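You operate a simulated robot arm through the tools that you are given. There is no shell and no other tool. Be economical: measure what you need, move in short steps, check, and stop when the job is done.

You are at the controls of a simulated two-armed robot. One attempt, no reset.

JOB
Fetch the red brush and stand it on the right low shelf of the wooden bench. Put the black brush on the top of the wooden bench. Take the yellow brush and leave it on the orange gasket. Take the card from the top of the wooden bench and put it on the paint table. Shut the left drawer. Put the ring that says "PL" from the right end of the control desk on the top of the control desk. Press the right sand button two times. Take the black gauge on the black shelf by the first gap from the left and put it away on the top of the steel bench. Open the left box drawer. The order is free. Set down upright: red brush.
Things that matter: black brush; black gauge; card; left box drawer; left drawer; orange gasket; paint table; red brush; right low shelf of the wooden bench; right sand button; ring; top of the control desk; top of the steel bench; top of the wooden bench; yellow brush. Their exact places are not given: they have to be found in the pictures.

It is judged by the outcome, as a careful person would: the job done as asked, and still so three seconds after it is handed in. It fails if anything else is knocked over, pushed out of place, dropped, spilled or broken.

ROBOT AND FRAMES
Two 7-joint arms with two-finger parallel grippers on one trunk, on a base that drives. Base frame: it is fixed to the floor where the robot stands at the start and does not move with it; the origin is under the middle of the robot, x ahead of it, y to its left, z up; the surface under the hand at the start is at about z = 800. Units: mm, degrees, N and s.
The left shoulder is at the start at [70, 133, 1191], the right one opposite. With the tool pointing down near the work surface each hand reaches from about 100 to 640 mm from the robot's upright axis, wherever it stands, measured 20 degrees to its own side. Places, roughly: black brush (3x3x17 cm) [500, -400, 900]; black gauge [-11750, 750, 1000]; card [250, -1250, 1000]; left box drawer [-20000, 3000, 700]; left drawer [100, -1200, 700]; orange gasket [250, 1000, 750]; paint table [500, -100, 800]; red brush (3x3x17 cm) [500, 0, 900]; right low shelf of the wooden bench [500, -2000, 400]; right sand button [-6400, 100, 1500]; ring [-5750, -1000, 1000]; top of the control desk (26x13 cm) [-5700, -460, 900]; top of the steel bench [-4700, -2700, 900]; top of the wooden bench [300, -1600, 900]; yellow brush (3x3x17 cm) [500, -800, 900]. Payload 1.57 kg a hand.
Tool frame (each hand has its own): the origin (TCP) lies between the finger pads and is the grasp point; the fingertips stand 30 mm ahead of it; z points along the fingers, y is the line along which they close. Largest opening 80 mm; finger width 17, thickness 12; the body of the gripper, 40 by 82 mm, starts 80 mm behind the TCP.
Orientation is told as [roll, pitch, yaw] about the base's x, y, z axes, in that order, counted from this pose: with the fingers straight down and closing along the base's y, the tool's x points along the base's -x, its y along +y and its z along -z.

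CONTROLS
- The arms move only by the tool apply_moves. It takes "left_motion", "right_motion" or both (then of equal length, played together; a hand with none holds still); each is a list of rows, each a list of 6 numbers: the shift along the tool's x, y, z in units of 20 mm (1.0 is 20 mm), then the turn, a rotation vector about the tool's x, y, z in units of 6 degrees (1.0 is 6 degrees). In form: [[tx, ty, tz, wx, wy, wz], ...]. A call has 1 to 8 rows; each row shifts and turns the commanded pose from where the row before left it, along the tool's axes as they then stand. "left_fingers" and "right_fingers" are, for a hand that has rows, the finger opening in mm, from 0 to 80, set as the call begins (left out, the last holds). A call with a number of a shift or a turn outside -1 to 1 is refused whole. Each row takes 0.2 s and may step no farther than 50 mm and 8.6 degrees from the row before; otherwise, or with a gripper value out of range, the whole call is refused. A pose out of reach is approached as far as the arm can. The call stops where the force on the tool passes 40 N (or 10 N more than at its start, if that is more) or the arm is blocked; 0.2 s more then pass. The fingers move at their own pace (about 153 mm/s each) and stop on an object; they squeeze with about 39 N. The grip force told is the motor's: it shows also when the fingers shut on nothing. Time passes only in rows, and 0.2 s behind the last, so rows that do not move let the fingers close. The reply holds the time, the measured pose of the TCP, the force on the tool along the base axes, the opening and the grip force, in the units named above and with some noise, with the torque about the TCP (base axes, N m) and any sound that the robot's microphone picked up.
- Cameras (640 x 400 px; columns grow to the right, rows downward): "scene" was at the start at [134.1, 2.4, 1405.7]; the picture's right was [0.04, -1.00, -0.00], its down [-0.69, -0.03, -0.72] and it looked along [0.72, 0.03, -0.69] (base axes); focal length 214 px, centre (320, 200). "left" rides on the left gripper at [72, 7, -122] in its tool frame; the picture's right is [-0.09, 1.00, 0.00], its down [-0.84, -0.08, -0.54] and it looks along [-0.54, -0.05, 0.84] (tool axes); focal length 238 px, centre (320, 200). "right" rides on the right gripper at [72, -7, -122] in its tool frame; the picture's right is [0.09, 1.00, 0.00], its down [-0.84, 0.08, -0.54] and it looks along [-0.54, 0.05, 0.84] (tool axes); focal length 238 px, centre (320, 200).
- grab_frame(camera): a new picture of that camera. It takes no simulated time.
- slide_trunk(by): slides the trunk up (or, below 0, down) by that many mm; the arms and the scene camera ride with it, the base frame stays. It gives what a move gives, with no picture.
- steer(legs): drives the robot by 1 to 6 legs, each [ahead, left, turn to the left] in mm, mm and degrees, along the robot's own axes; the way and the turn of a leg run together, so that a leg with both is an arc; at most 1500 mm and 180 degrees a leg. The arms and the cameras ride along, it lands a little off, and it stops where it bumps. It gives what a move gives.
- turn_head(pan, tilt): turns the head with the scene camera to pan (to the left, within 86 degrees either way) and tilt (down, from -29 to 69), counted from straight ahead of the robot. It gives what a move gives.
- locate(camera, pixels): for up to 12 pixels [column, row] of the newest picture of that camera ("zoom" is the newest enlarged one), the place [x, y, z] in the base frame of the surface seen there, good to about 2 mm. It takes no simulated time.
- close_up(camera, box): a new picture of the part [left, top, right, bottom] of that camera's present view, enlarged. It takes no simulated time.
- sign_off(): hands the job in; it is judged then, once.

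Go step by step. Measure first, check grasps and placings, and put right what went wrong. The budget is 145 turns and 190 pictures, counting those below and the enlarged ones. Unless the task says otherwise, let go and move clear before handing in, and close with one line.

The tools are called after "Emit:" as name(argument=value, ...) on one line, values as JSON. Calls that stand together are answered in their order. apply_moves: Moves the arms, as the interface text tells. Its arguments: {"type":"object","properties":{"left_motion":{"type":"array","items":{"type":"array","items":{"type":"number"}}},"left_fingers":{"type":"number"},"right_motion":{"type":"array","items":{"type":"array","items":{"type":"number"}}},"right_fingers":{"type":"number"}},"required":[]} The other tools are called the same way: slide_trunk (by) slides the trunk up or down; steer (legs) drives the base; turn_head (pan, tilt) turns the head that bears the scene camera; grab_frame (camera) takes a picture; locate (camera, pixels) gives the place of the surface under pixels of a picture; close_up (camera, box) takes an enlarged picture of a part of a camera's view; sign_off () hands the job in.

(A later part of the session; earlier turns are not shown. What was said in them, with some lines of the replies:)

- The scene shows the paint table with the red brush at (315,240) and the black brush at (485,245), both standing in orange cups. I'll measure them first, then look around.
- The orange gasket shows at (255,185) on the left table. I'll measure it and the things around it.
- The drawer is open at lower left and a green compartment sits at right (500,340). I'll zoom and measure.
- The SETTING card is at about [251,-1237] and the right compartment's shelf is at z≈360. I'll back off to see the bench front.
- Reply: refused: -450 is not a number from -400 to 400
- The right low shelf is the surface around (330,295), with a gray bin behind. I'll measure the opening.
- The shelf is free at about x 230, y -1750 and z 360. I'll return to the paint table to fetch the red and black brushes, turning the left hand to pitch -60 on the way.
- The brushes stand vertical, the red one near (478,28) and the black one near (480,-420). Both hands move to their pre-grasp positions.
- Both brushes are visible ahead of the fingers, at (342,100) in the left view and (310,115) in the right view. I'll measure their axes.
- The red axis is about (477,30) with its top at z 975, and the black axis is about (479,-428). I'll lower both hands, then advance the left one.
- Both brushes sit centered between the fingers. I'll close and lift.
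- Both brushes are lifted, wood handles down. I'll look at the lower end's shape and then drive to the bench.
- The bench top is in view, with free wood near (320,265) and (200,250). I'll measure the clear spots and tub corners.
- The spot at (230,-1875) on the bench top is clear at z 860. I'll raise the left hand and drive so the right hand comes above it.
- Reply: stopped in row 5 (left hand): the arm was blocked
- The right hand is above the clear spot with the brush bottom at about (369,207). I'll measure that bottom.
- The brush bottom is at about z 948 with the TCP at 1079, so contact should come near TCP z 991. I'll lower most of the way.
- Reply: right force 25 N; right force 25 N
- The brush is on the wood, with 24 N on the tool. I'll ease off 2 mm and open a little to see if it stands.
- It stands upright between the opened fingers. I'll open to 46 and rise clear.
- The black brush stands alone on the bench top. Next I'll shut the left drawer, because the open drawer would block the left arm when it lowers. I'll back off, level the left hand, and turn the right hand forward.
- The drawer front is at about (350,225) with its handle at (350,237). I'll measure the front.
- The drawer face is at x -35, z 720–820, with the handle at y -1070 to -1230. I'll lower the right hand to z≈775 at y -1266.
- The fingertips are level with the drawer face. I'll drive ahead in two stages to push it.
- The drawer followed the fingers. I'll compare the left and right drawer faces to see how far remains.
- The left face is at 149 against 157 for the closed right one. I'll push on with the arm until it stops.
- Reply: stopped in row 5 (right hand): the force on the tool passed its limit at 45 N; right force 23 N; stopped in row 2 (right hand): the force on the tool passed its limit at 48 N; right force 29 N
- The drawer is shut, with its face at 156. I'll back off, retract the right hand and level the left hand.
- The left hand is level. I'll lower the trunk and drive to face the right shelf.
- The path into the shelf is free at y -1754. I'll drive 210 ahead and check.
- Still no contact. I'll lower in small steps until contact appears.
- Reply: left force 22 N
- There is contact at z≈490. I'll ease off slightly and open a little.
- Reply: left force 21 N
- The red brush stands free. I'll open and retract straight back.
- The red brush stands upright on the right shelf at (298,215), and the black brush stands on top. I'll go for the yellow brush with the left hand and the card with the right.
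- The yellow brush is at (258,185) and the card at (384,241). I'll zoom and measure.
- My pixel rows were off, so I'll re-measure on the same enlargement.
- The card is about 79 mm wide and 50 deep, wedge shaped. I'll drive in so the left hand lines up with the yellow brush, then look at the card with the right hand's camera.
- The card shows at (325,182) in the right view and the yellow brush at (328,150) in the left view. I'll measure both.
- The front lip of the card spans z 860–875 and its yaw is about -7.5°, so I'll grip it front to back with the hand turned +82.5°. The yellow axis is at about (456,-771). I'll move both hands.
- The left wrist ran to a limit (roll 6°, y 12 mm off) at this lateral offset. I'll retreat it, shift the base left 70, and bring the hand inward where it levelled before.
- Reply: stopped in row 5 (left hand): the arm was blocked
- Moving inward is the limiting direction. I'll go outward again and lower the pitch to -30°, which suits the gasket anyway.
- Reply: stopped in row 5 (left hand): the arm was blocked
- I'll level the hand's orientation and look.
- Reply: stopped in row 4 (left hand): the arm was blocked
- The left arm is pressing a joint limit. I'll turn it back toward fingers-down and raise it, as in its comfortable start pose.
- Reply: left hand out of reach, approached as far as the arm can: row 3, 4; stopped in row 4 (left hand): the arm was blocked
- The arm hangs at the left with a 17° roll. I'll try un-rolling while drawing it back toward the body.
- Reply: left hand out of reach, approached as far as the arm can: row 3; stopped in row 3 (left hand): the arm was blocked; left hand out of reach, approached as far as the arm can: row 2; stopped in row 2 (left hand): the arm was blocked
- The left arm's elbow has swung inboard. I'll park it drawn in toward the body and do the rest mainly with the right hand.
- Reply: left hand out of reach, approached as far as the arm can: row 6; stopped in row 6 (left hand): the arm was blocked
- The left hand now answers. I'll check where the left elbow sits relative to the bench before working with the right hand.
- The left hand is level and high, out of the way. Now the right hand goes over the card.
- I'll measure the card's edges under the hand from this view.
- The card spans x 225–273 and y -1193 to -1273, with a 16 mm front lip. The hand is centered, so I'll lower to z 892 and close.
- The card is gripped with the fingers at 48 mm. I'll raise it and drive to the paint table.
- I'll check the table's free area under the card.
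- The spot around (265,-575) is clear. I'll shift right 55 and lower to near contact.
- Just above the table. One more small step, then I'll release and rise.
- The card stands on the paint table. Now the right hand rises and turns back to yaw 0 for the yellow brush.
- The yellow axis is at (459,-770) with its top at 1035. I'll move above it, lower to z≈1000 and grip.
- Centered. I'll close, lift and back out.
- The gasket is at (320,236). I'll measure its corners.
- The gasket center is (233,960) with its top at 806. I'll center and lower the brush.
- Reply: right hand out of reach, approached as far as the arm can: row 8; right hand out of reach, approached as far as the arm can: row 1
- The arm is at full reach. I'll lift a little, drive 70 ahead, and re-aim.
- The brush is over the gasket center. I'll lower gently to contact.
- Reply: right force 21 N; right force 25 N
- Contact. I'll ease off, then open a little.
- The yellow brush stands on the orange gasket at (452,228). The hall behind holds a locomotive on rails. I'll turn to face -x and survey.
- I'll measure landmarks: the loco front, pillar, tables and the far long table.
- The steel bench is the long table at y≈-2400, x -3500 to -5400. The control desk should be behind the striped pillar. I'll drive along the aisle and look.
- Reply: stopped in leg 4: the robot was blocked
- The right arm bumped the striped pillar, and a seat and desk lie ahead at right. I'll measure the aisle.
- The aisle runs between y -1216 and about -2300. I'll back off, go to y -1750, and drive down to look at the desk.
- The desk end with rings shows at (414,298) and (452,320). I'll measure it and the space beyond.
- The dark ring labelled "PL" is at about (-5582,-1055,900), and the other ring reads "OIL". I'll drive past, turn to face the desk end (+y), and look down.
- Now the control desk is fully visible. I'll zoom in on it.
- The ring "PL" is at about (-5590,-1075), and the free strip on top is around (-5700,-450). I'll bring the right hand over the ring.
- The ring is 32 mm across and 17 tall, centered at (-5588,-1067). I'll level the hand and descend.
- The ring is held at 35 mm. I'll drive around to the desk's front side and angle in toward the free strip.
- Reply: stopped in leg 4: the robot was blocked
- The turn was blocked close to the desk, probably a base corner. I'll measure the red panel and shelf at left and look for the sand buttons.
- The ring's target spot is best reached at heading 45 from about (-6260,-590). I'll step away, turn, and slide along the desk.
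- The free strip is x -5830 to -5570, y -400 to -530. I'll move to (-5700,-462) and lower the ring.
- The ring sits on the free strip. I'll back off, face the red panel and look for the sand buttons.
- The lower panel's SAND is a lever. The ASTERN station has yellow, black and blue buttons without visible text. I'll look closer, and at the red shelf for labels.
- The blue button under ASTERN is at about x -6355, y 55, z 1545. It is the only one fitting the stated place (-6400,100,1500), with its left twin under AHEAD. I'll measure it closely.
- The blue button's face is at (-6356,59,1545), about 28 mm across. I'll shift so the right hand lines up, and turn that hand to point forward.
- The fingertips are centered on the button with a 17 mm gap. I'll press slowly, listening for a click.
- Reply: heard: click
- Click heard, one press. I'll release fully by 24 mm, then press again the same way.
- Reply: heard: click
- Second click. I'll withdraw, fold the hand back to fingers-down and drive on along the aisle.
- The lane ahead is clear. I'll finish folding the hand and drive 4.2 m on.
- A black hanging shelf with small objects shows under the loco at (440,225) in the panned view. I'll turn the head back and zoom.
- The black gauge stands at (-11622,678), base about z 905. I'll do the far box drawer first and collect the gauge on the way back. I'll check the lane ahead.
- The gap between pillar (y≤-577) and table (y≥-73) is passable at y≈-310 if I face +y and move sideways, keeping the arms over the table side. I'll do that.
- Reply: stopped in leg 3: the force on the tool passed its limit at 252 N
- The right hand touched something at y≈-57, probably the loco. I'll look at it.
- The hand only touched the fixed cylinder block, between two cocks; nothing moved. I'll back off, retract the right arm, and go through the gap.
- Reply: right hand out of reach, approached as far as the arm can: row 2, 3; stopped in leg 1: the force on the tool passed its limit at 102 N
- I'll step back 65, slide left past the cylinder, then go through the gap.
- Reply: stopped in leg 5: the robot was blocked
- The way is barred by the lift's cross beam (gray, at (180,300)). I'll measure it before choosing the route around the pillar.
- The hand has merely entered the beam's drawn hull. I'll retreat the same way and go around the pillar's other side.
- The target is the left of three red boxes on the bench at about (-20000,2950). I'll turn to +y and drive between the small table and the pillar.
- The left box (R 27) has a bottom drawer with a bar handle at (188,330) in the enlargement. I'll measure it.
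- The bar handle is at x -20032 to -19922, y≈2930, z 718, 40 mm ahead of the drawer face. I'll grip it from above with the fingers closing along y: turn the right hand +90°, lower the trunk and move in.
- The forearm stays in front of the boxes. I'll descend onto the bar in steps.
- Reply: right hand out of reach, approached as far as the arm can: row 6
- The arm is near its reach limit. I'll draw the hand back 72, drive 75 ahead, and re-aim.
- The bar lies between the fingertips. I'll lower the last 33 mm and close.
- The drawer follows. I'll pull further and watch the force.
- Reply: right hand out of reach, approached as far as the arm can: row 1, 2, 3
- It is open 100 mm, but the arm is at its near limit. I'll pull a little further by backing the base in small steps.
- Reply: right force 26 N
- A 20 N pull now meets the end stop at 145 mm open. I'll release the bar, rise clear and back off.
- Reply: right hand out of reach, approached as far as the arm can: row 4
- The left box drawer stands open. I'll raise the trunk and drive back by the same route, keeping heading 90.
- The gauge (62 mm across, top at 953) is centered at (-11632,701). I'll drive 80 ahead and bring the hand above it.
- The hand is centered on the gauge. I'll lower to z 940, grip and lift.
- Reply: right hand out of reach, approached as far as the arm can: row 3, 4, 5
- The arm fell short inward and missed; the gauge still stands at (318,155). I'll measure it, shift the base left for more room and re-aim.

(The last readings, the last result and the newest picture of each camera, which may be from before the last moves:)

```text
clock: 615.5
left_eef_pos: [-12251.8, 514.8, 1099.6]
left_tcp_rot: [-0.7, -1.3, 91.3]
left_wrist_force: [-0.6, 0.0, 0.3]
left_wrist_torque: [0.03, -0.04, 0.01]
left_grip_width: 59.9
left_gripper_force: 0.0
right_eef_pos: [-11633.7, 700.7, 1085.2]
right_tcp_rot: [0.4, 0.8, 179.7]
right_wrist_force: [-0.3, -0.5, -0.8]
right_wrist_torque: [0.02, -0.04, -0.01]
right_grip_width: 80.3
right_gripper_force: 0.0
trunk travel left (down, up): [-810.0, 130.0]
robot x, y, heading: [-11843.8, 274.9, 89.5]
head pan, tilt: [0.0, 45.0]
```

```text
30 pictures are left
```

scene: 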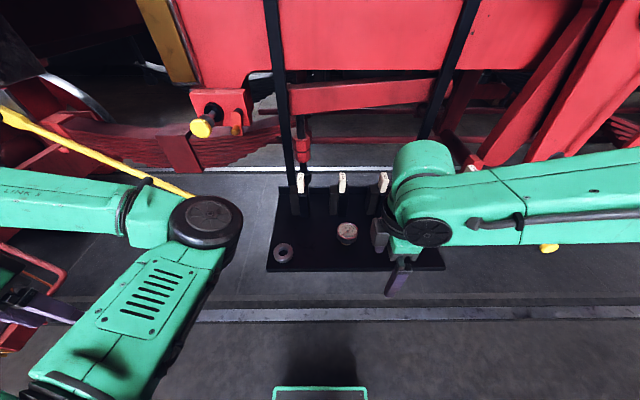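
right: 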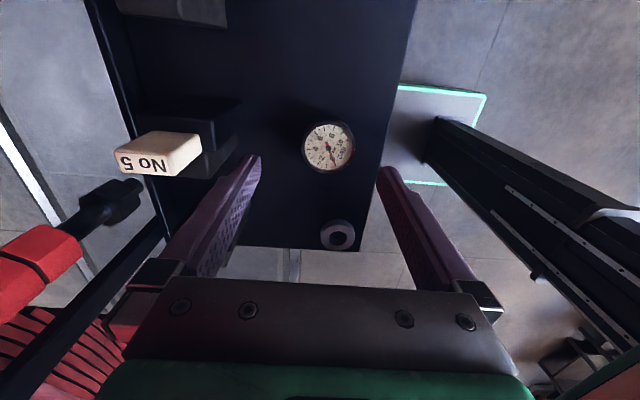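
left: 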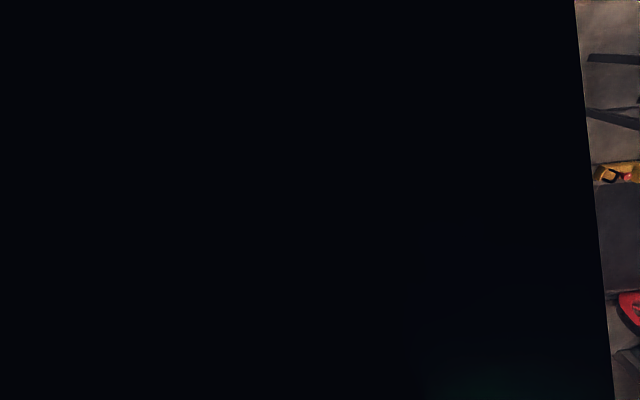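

Emit:
locate(camera="right", pixels=[[305, 148], [352, 148], [328, 124], [328, 170], [328, 147]])

Emit:
slide_trunk(by=-90)

```text
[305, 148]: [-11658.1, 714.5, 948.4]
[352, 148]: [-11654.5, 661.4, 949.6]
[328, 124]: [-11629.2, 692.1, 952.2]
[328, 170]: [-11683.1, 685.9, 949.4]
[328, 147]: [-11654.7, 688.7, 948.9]
```

```text
clock: 616.8
left_eef_pos: [-12252.9, 514.4, 1008.4]
left_tcp_rot: [-0.7, -1.2, 91.2]
left_wrist_force: [-0.1, -0.8, 0.1]
left_wrist_torque: [0.05, -0.01, 0.03]
left_grip_width: 59.8
left_gripper_force: 0.1
right_eef_pos: [-11634.6, 700.1, 994.9]
right_tcp_rot: [0.4, 0.7, 179.7]
right_wrist_force: [0.4, 0.1, -0.2]
right_wrist_torque: [-0.01, 0.03, -0.03]
right_grip_width: 80.2
right_gripper_force: 0.1
trunk travel left (down, up): [-720.0, 220.0]
robot x, y, heading: [-11845.4, 272.9, 89.3]
head pan, tilt: [0.0, 45.0]
```

The gauge is now centered at (-11656,688). I'll shift, lower to z 940, grip and lift.

Emit:
apply_moves(right_motion=[[-0.54, 0.3, 0, 0, 0, 0], [-0.54, 0.3, 0, 0, 0, 0], [0, 0, 0.9, 0, 0, 0], [0, 0, 0.9, 0, 0, 0], [0, 0, 0.95, 0, 0, 0]])

Emit:
apply_moves(right_motion=[[0, 0, 0, 0, 0, 0], [0, 0, 0, 0, 0, 0], [0, 0, 0, 0, 0, 0]], right_fingers=0)

Emit:
apply_moves(right_motion=[[0, 0, -0.5, 0, 0, 0], [0, 0, -1, 0, 0, 0], [0, 0, -1, 0, 0, 0], [0, 0, -1, 0, 0, 0], [0, 0, -1, 0, 0, 0], [0, 0, -1, 0, 0, 0], [0, 0, -1, 0, 0, 0]])

Emit:
grab_frame(camera="right")

```text
clock: 618.0
left_eef_pos: [-12252.2, 515.3, 1008.2]
left_tcp_rot: [-0.8, -1.3, 91.2]
left_wrist_force: [-0.2, -0.1, 0.3]
left_wrist_torque: [0.04, 0.01, -0.02]
left_grip_width: 59.9
left_gripper_force: 0.1
right_eef_pos: [-11655.7, 689.6, 939.6]
right_tcp_rot: [0.5, 0.7, 179.6]
right_wrist_force: [0.1, 0.7, 0.0]
right_wrist_torque: [0.01, -0.02, -0.01]
right_grip_width: 80.1
right_gripper_force: 0.1
trunk travel left (down, up): [-720.0, 220.0]
robot x, y, heading: [-11845.3, 275.2, 89.6]
head pan, tilt: [0.0, 45.0]
```

```text
clock: 618.8
left_eef_pos: [-12252.8, 514.2, 1008.8]
left_tcp_rot: [-0.6, -1.4, 91.2]
left_wrist_force: [0.4, 0.3, 0.0]
left_wrist_torque: [0.02, 0.0, 0.01]
left_grip_width: 60.0
left_gripper_force: 0.0
right_eef_pos: [-11654.7, 690.2, 938.3]
right_tcp_rot: [0.4, 0.7, 179.8]
right_wrist_force: [0.1, -0.1, -0.3]
right_wrist_torque: [0.02, -0.01, 0.01]
right_grip_width: 58.6
right_gripper_force: 38.6
trunk travel left (down, up): [-720.0, 220.0]
robot x, y, heading: [-11842.6, 274.8, 89.6]
head pan, tilt: [0.0, 45.0]
```

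```text
clock: 620.4
left_eef_pos: [-12251.4, 515.1, 1009.7]
left_tcp_rot: [-0.7, -1.3, 91.2]
left_wrist_force: [-0.6, 1.1, 0.2]
left_wrist_torque: [-0.01, 0.0, -0.02]
left_grip_width: 60.0
left_gripper_force: 0.1
right_eef_pos: [-11657.5, 691.2, 1068.6]
right_tcp_rot: [0.4, 0.6, 179.7]
right_wrist_force: [-0.1, -0.3, -1.6]
right_wrist_torque: [-0.03, 0.02, 0.01]
right_grip_width: 58.7
right_gripper_force: 39.3
trunk travel left (down, up): [-720.0, 220.0]
robot x, y, heading: [-11842.5, 275.3, 89.6]
head pan, tilt: [0.0, 45.0]
```

```text
29 pictures are left
```

right: 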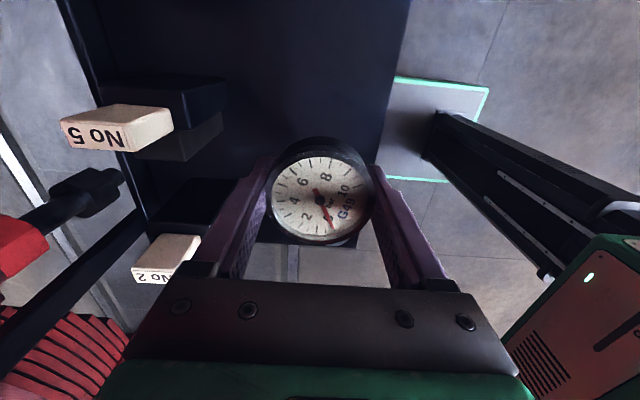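

The gauge is gripped at 58.6 mm. I'll raise the trunk, back out, turn to +x and drive down the aisle.

Emit:
slide_trunk(by=100)

Emit:
steer(legs=[[-1270, 0, 0.4], [0, 0, -90], [1335, 0, 0], [1335, 0, 0], [1335, 0, 0], [1335, 0, 0]])

```text
clock: 621.7
left_eef_pos: [-12251.4, 515.9, 1108.6]
left_tcp_rot: [-0.7, -1.3, 91.2]
left_wrist_force: [-0.1, -0.6, -0.8]
left_wrist_torque: [0.0, 0.01, 0.0]
left_grip_width: 60.0
left_gripper_force: 0.1
right_eef_pos: [-11657.1, 691.4, 1168.4]
right_tcp_rot: [0.5, 0.7, 179.7]
right_wrist_force: [0.2, 0.5, -2.3]
right_wrist_torque: [0.01, 0.01, -0.02]
right_grip_width: 58.6
right_gripper_force: 38.9
trunk travel left (down, up): [-820.0, 120.0]
robot x, y, heading: [-11846.2, 274.3, 89.4]
head pan, tilt: [0.0, 45.0]
```

```text
clock: 657.1
left_eef_pos: [-6266.9, -600.0, 1109.1]
left_tcp_rot: [-0.7, -1.3, 1.0]
left_wrist_force: [0.5, -1.3, -0.7]
left_wrist_torque: [0.01, 0.04, -0.01]
left_grip_width: 60.2
left_gripper_force: 0.1
right_eef_pos: [-6094.4, -1194.7, 1168.3]
right_tcp_rot: [0.4, 0.6, 89.5]
right_wrist_force: [-0.7, 0.5, -1.8]
right_wrist_torque: [-0.01, 0.03, -0.02]
right_grip_width: 58.9
right_gripper_force: 39.0
trunk travel left (down, up): [-820.0, 120.0]
robot x, y, heading: [-6506.8, -1007.7, -0.7]
head pan, tilt: [0.0, 45.0]
```

Emit:
steer(legs=[[0, -760, 0.7], [950, 0, 0], [900, 0, 0], [0, 0, -90]])

Emit:
turn_head(pan=-15, tilt=35)

Emit:
grab_frame(camera="scene")

Emit:
locate(camera="scene", pixels=[[320, 250], [250, 250], [200, 250], [350, 230], [280, 230], [400, 250], [450, 250], [320, 280], [250, 280], [320, 210], [400, 220], [180, 220]])

```text
clock: 674.0
left_eef_pos: [-4255.5, -1995.9, 1108.8]
left_tcp_rot: [-0.7, -1.3, -88.7]
left_wrist_force: [0.4, 0.8, 0.3]
left_wrist_torque: [0.01, 0.03, -0.02]
left_grip_width: 59.8
left_gripper_force: 0.1
right_eef_pos: [-4849.1, -2171.4, 1168.3]
right_tcp_rot: [0.4, 0.7, -0.3]
right_wrist_force: [-0.7, 1.6, -1.4]
right_wrist_torque: [0.0, -0.01, 0.01]
right_grip_width: 58.6
right_gripper_force: 39.5
trunk travel left (down, up): [-820.0, 120.0]
robot x, y, heading: [-4661.3, -1754.6, -90.6]
head pan, tilt: [0.0, 45.0]
```

```text
clock: 674.7
left_eef_pos: [-4254.6, -1995.1, 1108.6]
left_tcp_rot: [-0.7, -1.3, -88.8]
left_wrist_force: [0.2, -0.6, 0.3]
left_wrist_torque: [0.04, -0.01, -0.01]
left_grip_width: 59.9
left_gripper_force: 0.0
right_eef_pos: [-4849.3, -2170.2, 1168.1]
right_tcp_rot: [0.4, 0.8, -0.3]
right_wrist_force: [0.1, -0.4, -2.1]
right_wrist_torque: [0.03, -0.01, -0.02]
right_grip_width: 59.0
right_gripper_force: 38.9
trunk travel left (down, up): [-820.0, 120.0]
robot x, y, heading: [-4662.9, -1758.6, -90.5]
head pan, tilt: [-15.0, 35.0]
```

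```text
28 pictures are left
```

scene: 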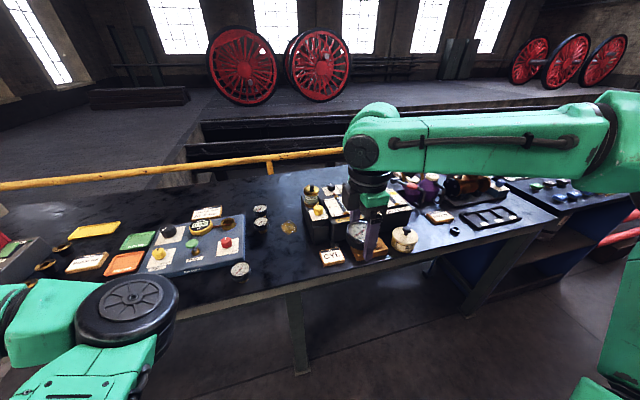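

```text
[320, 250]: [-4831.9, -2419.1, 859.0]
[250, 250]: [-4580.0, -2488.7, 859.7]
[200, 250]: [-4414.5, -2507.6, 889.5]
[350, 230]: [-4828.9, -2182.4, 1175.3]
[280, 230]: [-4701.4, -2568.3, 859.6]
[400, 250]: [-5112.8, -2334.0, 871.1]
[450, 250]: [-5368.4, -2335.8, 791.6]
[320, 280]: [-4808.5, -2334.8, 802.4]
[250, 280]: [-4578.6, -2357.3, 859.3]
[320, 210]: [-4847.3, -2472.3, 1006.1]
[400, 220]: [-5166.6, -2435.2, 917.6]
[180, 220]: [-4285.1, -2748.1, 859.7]
```

The bench top is at z 859 with a clear patch around (-4690,-2480). I'll drive so the gauge comes above it, and check from the wrist camera.

Emit:
steer(legs=[[0, 160, 0.5], [302, 0, 0]])

Emit:
grab_frame(camera="right")

Emit:
grab_frame(camera="scene")

Emit:
locate(camera="right", pixels=[[320, 130], [320, 100], [260, 150], [380, 150], [320, 60], [220, 130], [420, 130], [300, 280], [360, 270]])

```text
clock: 677.8
left_eef_pos: [-4091.0, -2288.1, 1109.1]
left_tcp_rot: [-0.7, -1.4, -88.1]
left_wrist_force: [-0.2, 0.7, -1.1]
left_wrist_torque: [-0.01, 0.03, 0.01]
left_grip_width: 60.0
left_gripper_force: 0.0
right_eef_pos: [-4683.8, -2470.4, 1170.2]
right_tcp_rot: [0.3, 0.7, 0.6]
right_wrist_force: [-0.5, -0.1, -2.0]
right_wrist_torque: [0.0, 0.01, 0.0]
right_grip_width: 58.7
right_gripper_force: 38.9
trunk travel left (down, up): [-820.0, 120.0]
robot x, y, heading: [-4502.6, -2057.4, -89.8]
head pan, tilt: [-15.0, 35.0]
```

```text
27 pictures are left
```

right: 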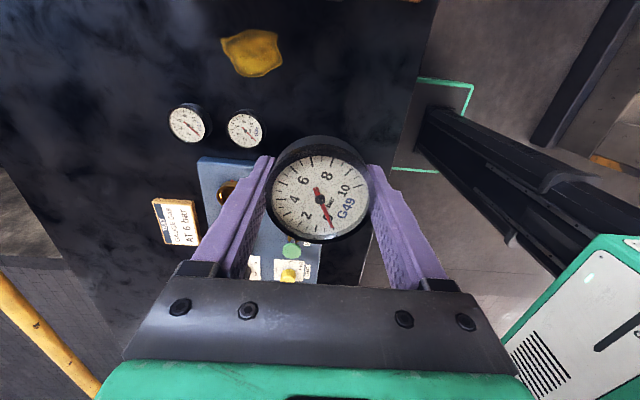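

```text
26 pictures are left
```

scene: 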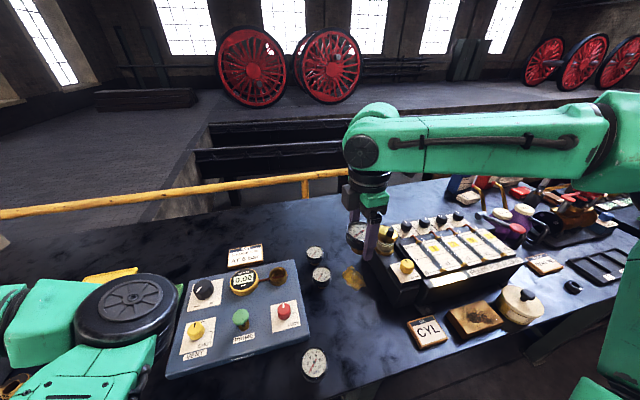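

```text
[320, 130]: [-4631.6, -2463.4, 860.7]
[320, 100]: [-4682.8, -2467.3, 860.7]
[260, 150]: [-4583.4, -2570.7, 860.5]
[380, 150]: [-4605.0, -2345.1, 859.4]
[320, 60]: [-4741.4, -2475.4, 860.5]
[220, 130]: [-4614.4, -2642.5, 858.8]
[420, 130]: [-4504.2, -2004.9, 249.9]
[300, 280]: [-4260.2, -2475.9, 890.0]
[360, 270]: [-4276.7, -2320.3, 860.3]
```

The surface under the gauge is clear. I'll lower the trunk 100 and then the arm to just above contact.

Emit:
slide_trunk(by=-100)

Emit:
apply_moves(right_motion=[[0, 0, 1, 0, 0, 0], [0, 0, 1, 0, 0, 0], [0, 0, 1, 0, 0, 0], [0, 0, 1, 0, 0, 0], [0, 0, 1, 0, 0, 0], [0, 0, 1, 0, 0, 0], [0, 0, 1, 0, 0, 0], [0, 0, 1, 0, 0, 0]])

Emit:
apply_moves(right_motion=[[0, 0, 0.2, 0, 0, 0], [0, 0, 0.1, 0, 0, 0]])

Emit:
grab_frame(camera="scene")

```text
clock: 679.1
left_eef_pos: [-4091.5, -2290.3, 1009.3]
left_tcp_rot: [-0.7, -1.3, -88.1]
left_wrist_force: [-0.4, -0.4, -0.3]
left_wrist_torque: [0.01, -0.01, 0.0]
left_grip_width: 60.0
left_gripper_force: 0.0
right_eef_pos: [-4684.8, -2473.1, 1068.1]
right_tcp_rot: [0.4, 0.7, 0.4]
right_wrist_force: [0.7, 0.2, -2.2]
right_wrist_torque: [-0.02, 0.0, 0.02]
right_grip_width: 58.6
right_gripper_force: 39.3
trunk travel left (down, up): [-720.0, 220.0]
robot x, y, heading: [-4502.3, -2054.0, -89.5]
head pan, tilt: [-15.0, 35.0]
```

```text
clock: 680.9
left_eef_pos: [-4091.1, -2290.1, 1009.1]
left_tcp_rot: [-0.8, -1.3, -88.0]
left_wrist_force: [-0.5, -0.1, -0.2]
left_wrist_torque: [-0.03, -0.01, 0.01]
left_grip_width: 60.4
left_gripper_force: 0.0
right_eef_pos: [-4685.0, -2471.5, 910.2]
right_tcp_rot: [0.4, 0.7, 0.4]
right_wrist_force: [0.3, 0.1, -2.4]
right_wrist_torque: [-0.02, -0.02, 0.01]
right_grip_width: 58.8
right_gripper_force: 39.1
trunk travel left (down, up): [-720.0, 220.0]
robot x, y, heading: [-4503.1, -2056.5, -89.6]
head pan, tilt: [-15.0, 35.0]
```

```text
clock: 681.5
left_eef_pos: [-4091.6, -2289.9, 1008.7]
left_tcp_rot: [-0.6, -1.3, -88.0]
left_wrist_force: [-0.6, -0.1, 0.0]
left_wrist_torque: [-0.04, -0.02, -0.01]
left_grip_width: 60.0
left_gripper_force: 0.0
right_eef_pos: [-4686.1, -2471.7, 903.2]
right_tcp_rot: [0.5, 0.8, 0.5]
right_wrist_force: [0.0, 0.0, -2.4]
right_wrist_torque: [-0.02, 0.01, 0.02]
right_grip_width: 58.8
right_gripper_force: 39.2
trunk travel left (down, up): [-720.0, 220.0]
robot x, y, heading: [-4502.1, -2055.9, -89.6]
head pan, tilt: [-15.0, 35.0]
```

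```text
25 pictures are left
```

scene: 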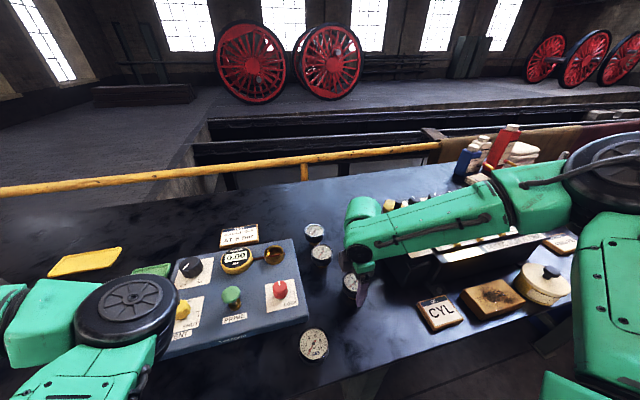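

A few millimetres remain. I'll ease down, release and rise.

Emit:
apply_moves(right_motion=[[0, 0, 0.15, 0, 0, 0]])

Emit:
apply_moves(right_motion=[[0, 0, 0.08, 0, 0, 0]])

Emit:
apply_moves(right_motion=[[0, 0, 0, 0, 0, 0], [0, 0, 0, 0, 0, 0], [0, 0, -0.5, 0, 0, 0], [0, 0, -1, 0, 0, 0], [0, 0, -1, 0, 0, 0], [0, 0, -1, 0, 0, 0], [0, 0, -1, 0, 0, 0], [0, 0, -1, 0, 0, 0]], right_fingers=80)

Emit:
grab_frame(camera="right")

```text
clock: 681.9
left_eef_pos: [-4091.6, -2289.3, 1009.5]
left_tcp_rot: [-0.8, -1.4, -88.1]
left_wrist_force: [0.2, -0.4, 0.4]
left_wrist_torque: [0.01, 0.02, 0.02]
left_grip_width: 60.0
left_gripper_force: 0.0
right_eef_pos: [-4685.0, -2470.6, 899.1]
right_tcp_rot: [0.3, 0.7, 0.5]
right_wrist_force: [0.1, -0.1, -2.0]
right_wrist_torque: [0.02, -0.03, -0.01]
right_grip_width: 58.8
right_gripper_force: 38.8
trunk travel left (down, up): [-720.0, 220.0]
robot x, y, heading: [-4502.3, -2057.5, -89.6]
head pan, tilt: [-15.0, 35.0]
```

```text
clock: 682.3
left_eef_pos: [-4091.6, -2288.4, 1009.6]
left_tcp_rot: [-0.6, -1.3, -88.1]
left_wrist_force: [-0.8, -0.6, -0.2]
left_wrist_torque: [-0.02, -0.02, 0.02]
left_grip_width: 59.9
left_gripper_force: 0.1
right_eef_pos: [-4685.4, -2472.0, 898.5]
right_tcp_rot: [0.1, 0.7, 0.5]
right_wrist_force: [-0.7, -0.4, 3.7]
right_wrist_torque: [-0.09, 0.06, -0.02]
right_grip_width: 58.7
right_gripper_force: 38.9
trunk travel left (down, up): [-720.0, 220.0]
robot x, y, heading: [-4501.1, -2056.0, -89.6]
head pan, tilt: [-15.0, 35.0]
```

```text
clock: 684.1
left_eef_pos: [-4091.0, -2289.0, 1009.3]
left_tcp_rot: [-0.6, -1.3, -88.0]
left_wrist_force: [0.4, -0.2, -0.1]
left_wrist_torque: [0.01, 0.02, 0.02]
left_grip_width: 60.0
left_gripper_force: 0.0
right_eef_pos: [-4684.5, -2473.2, 1008.9]
right_tcp_rot: [0.4, 0.7, 0.4]
right_wrist_force: [0.0, 0.2, 0.2]
right_wrist_torque: [0.0, 0.03, -0.02]
right_grip_width: 80.0
right_gripper_force: 0.0
trunk travel left (down, up): [-720.0, 220.0]
robot x, y, heading: [-4504.5, -2053.4, -89.8]
head pan, tilt: [-15.0, 35.0]
```

```text
24 pictures are left
```

right: 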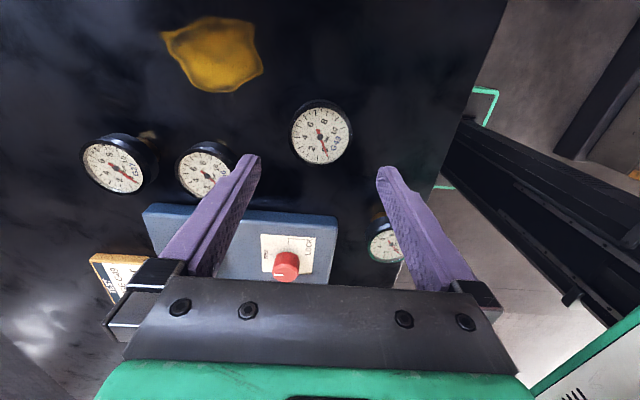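

The gauge stands free on the steel bench at (320,132). That was the last step, so I'll move clear and hand in.

Emit:
slide_trunk(by=120)

Emit:
steer(legs=[[-250, 0, 0]])

Emit:
sign_off()

```text
clock: 685.6
left_eef_pos: [-4090.8, -2291.1, 1128.9]
left_tcp_rot: [-0.6, -1.2, -87.9]
left_wrist_force: [-0.7, -0.2, -0.7]
left_wrist_torque: [0.0, 0.02, 0.0]
left_grip_width: 59.9
left_gripper_force: 0.2
right_eef_pos: [-4683.2, -2473.2, 1128.1]
right_tcp_rot: [0.4, 0.7, 0.5]
right_wrist_force: [-0.1, -1.1, -0.5]
right_wrist_torque: [0.0, -0.02, -0.03]
right_grip_width: 79.9
right_gripper_force: 0.1
trunk travel left (down, up): [-840.0, 100.0]
robot x, y, heading: [-4502.9, -2056.4, -89.6]
head pan, tilt: [-15.0, 35.0]
```

```text
clock: 687.4
left_eef_pos: [-4092.6, -2043.0, 1128.1]
left_tcp_rot: [-0.6, -1.2, -88.0]
left_wrist_force: [0.9, 0.6, 0.8]
left_wrist_torque: [-0.01, 0.01, -0.01]
left_grip_width: 60.1
left_gripper_force: 0.1
right_eef_pos: [-4685.3, -2226.0, 1127.0]
right_tcp_rot: [0.6, 0.7, 0.5]
right_wrist_force: [-0.6, -0.3, 0.6]
right_wrist_torque: [0.05, 0.0, 0.0]
right_grip_width: 80.0
right_gripper_force: 0.1
trunk travel left (down, up): [-840.0, 100.0]
robot x, y, heading: [-4504.6, -1807.0, -89.7]
head pan, tilt: [-15.0, 35.0]
```

```text
The job is handed in.
```

All nine parts are done and handed in; the one guess is that the "right sand button" is the unlabelled blue button under ASTERN, picked by its stated position and pressed twice with a click each time.
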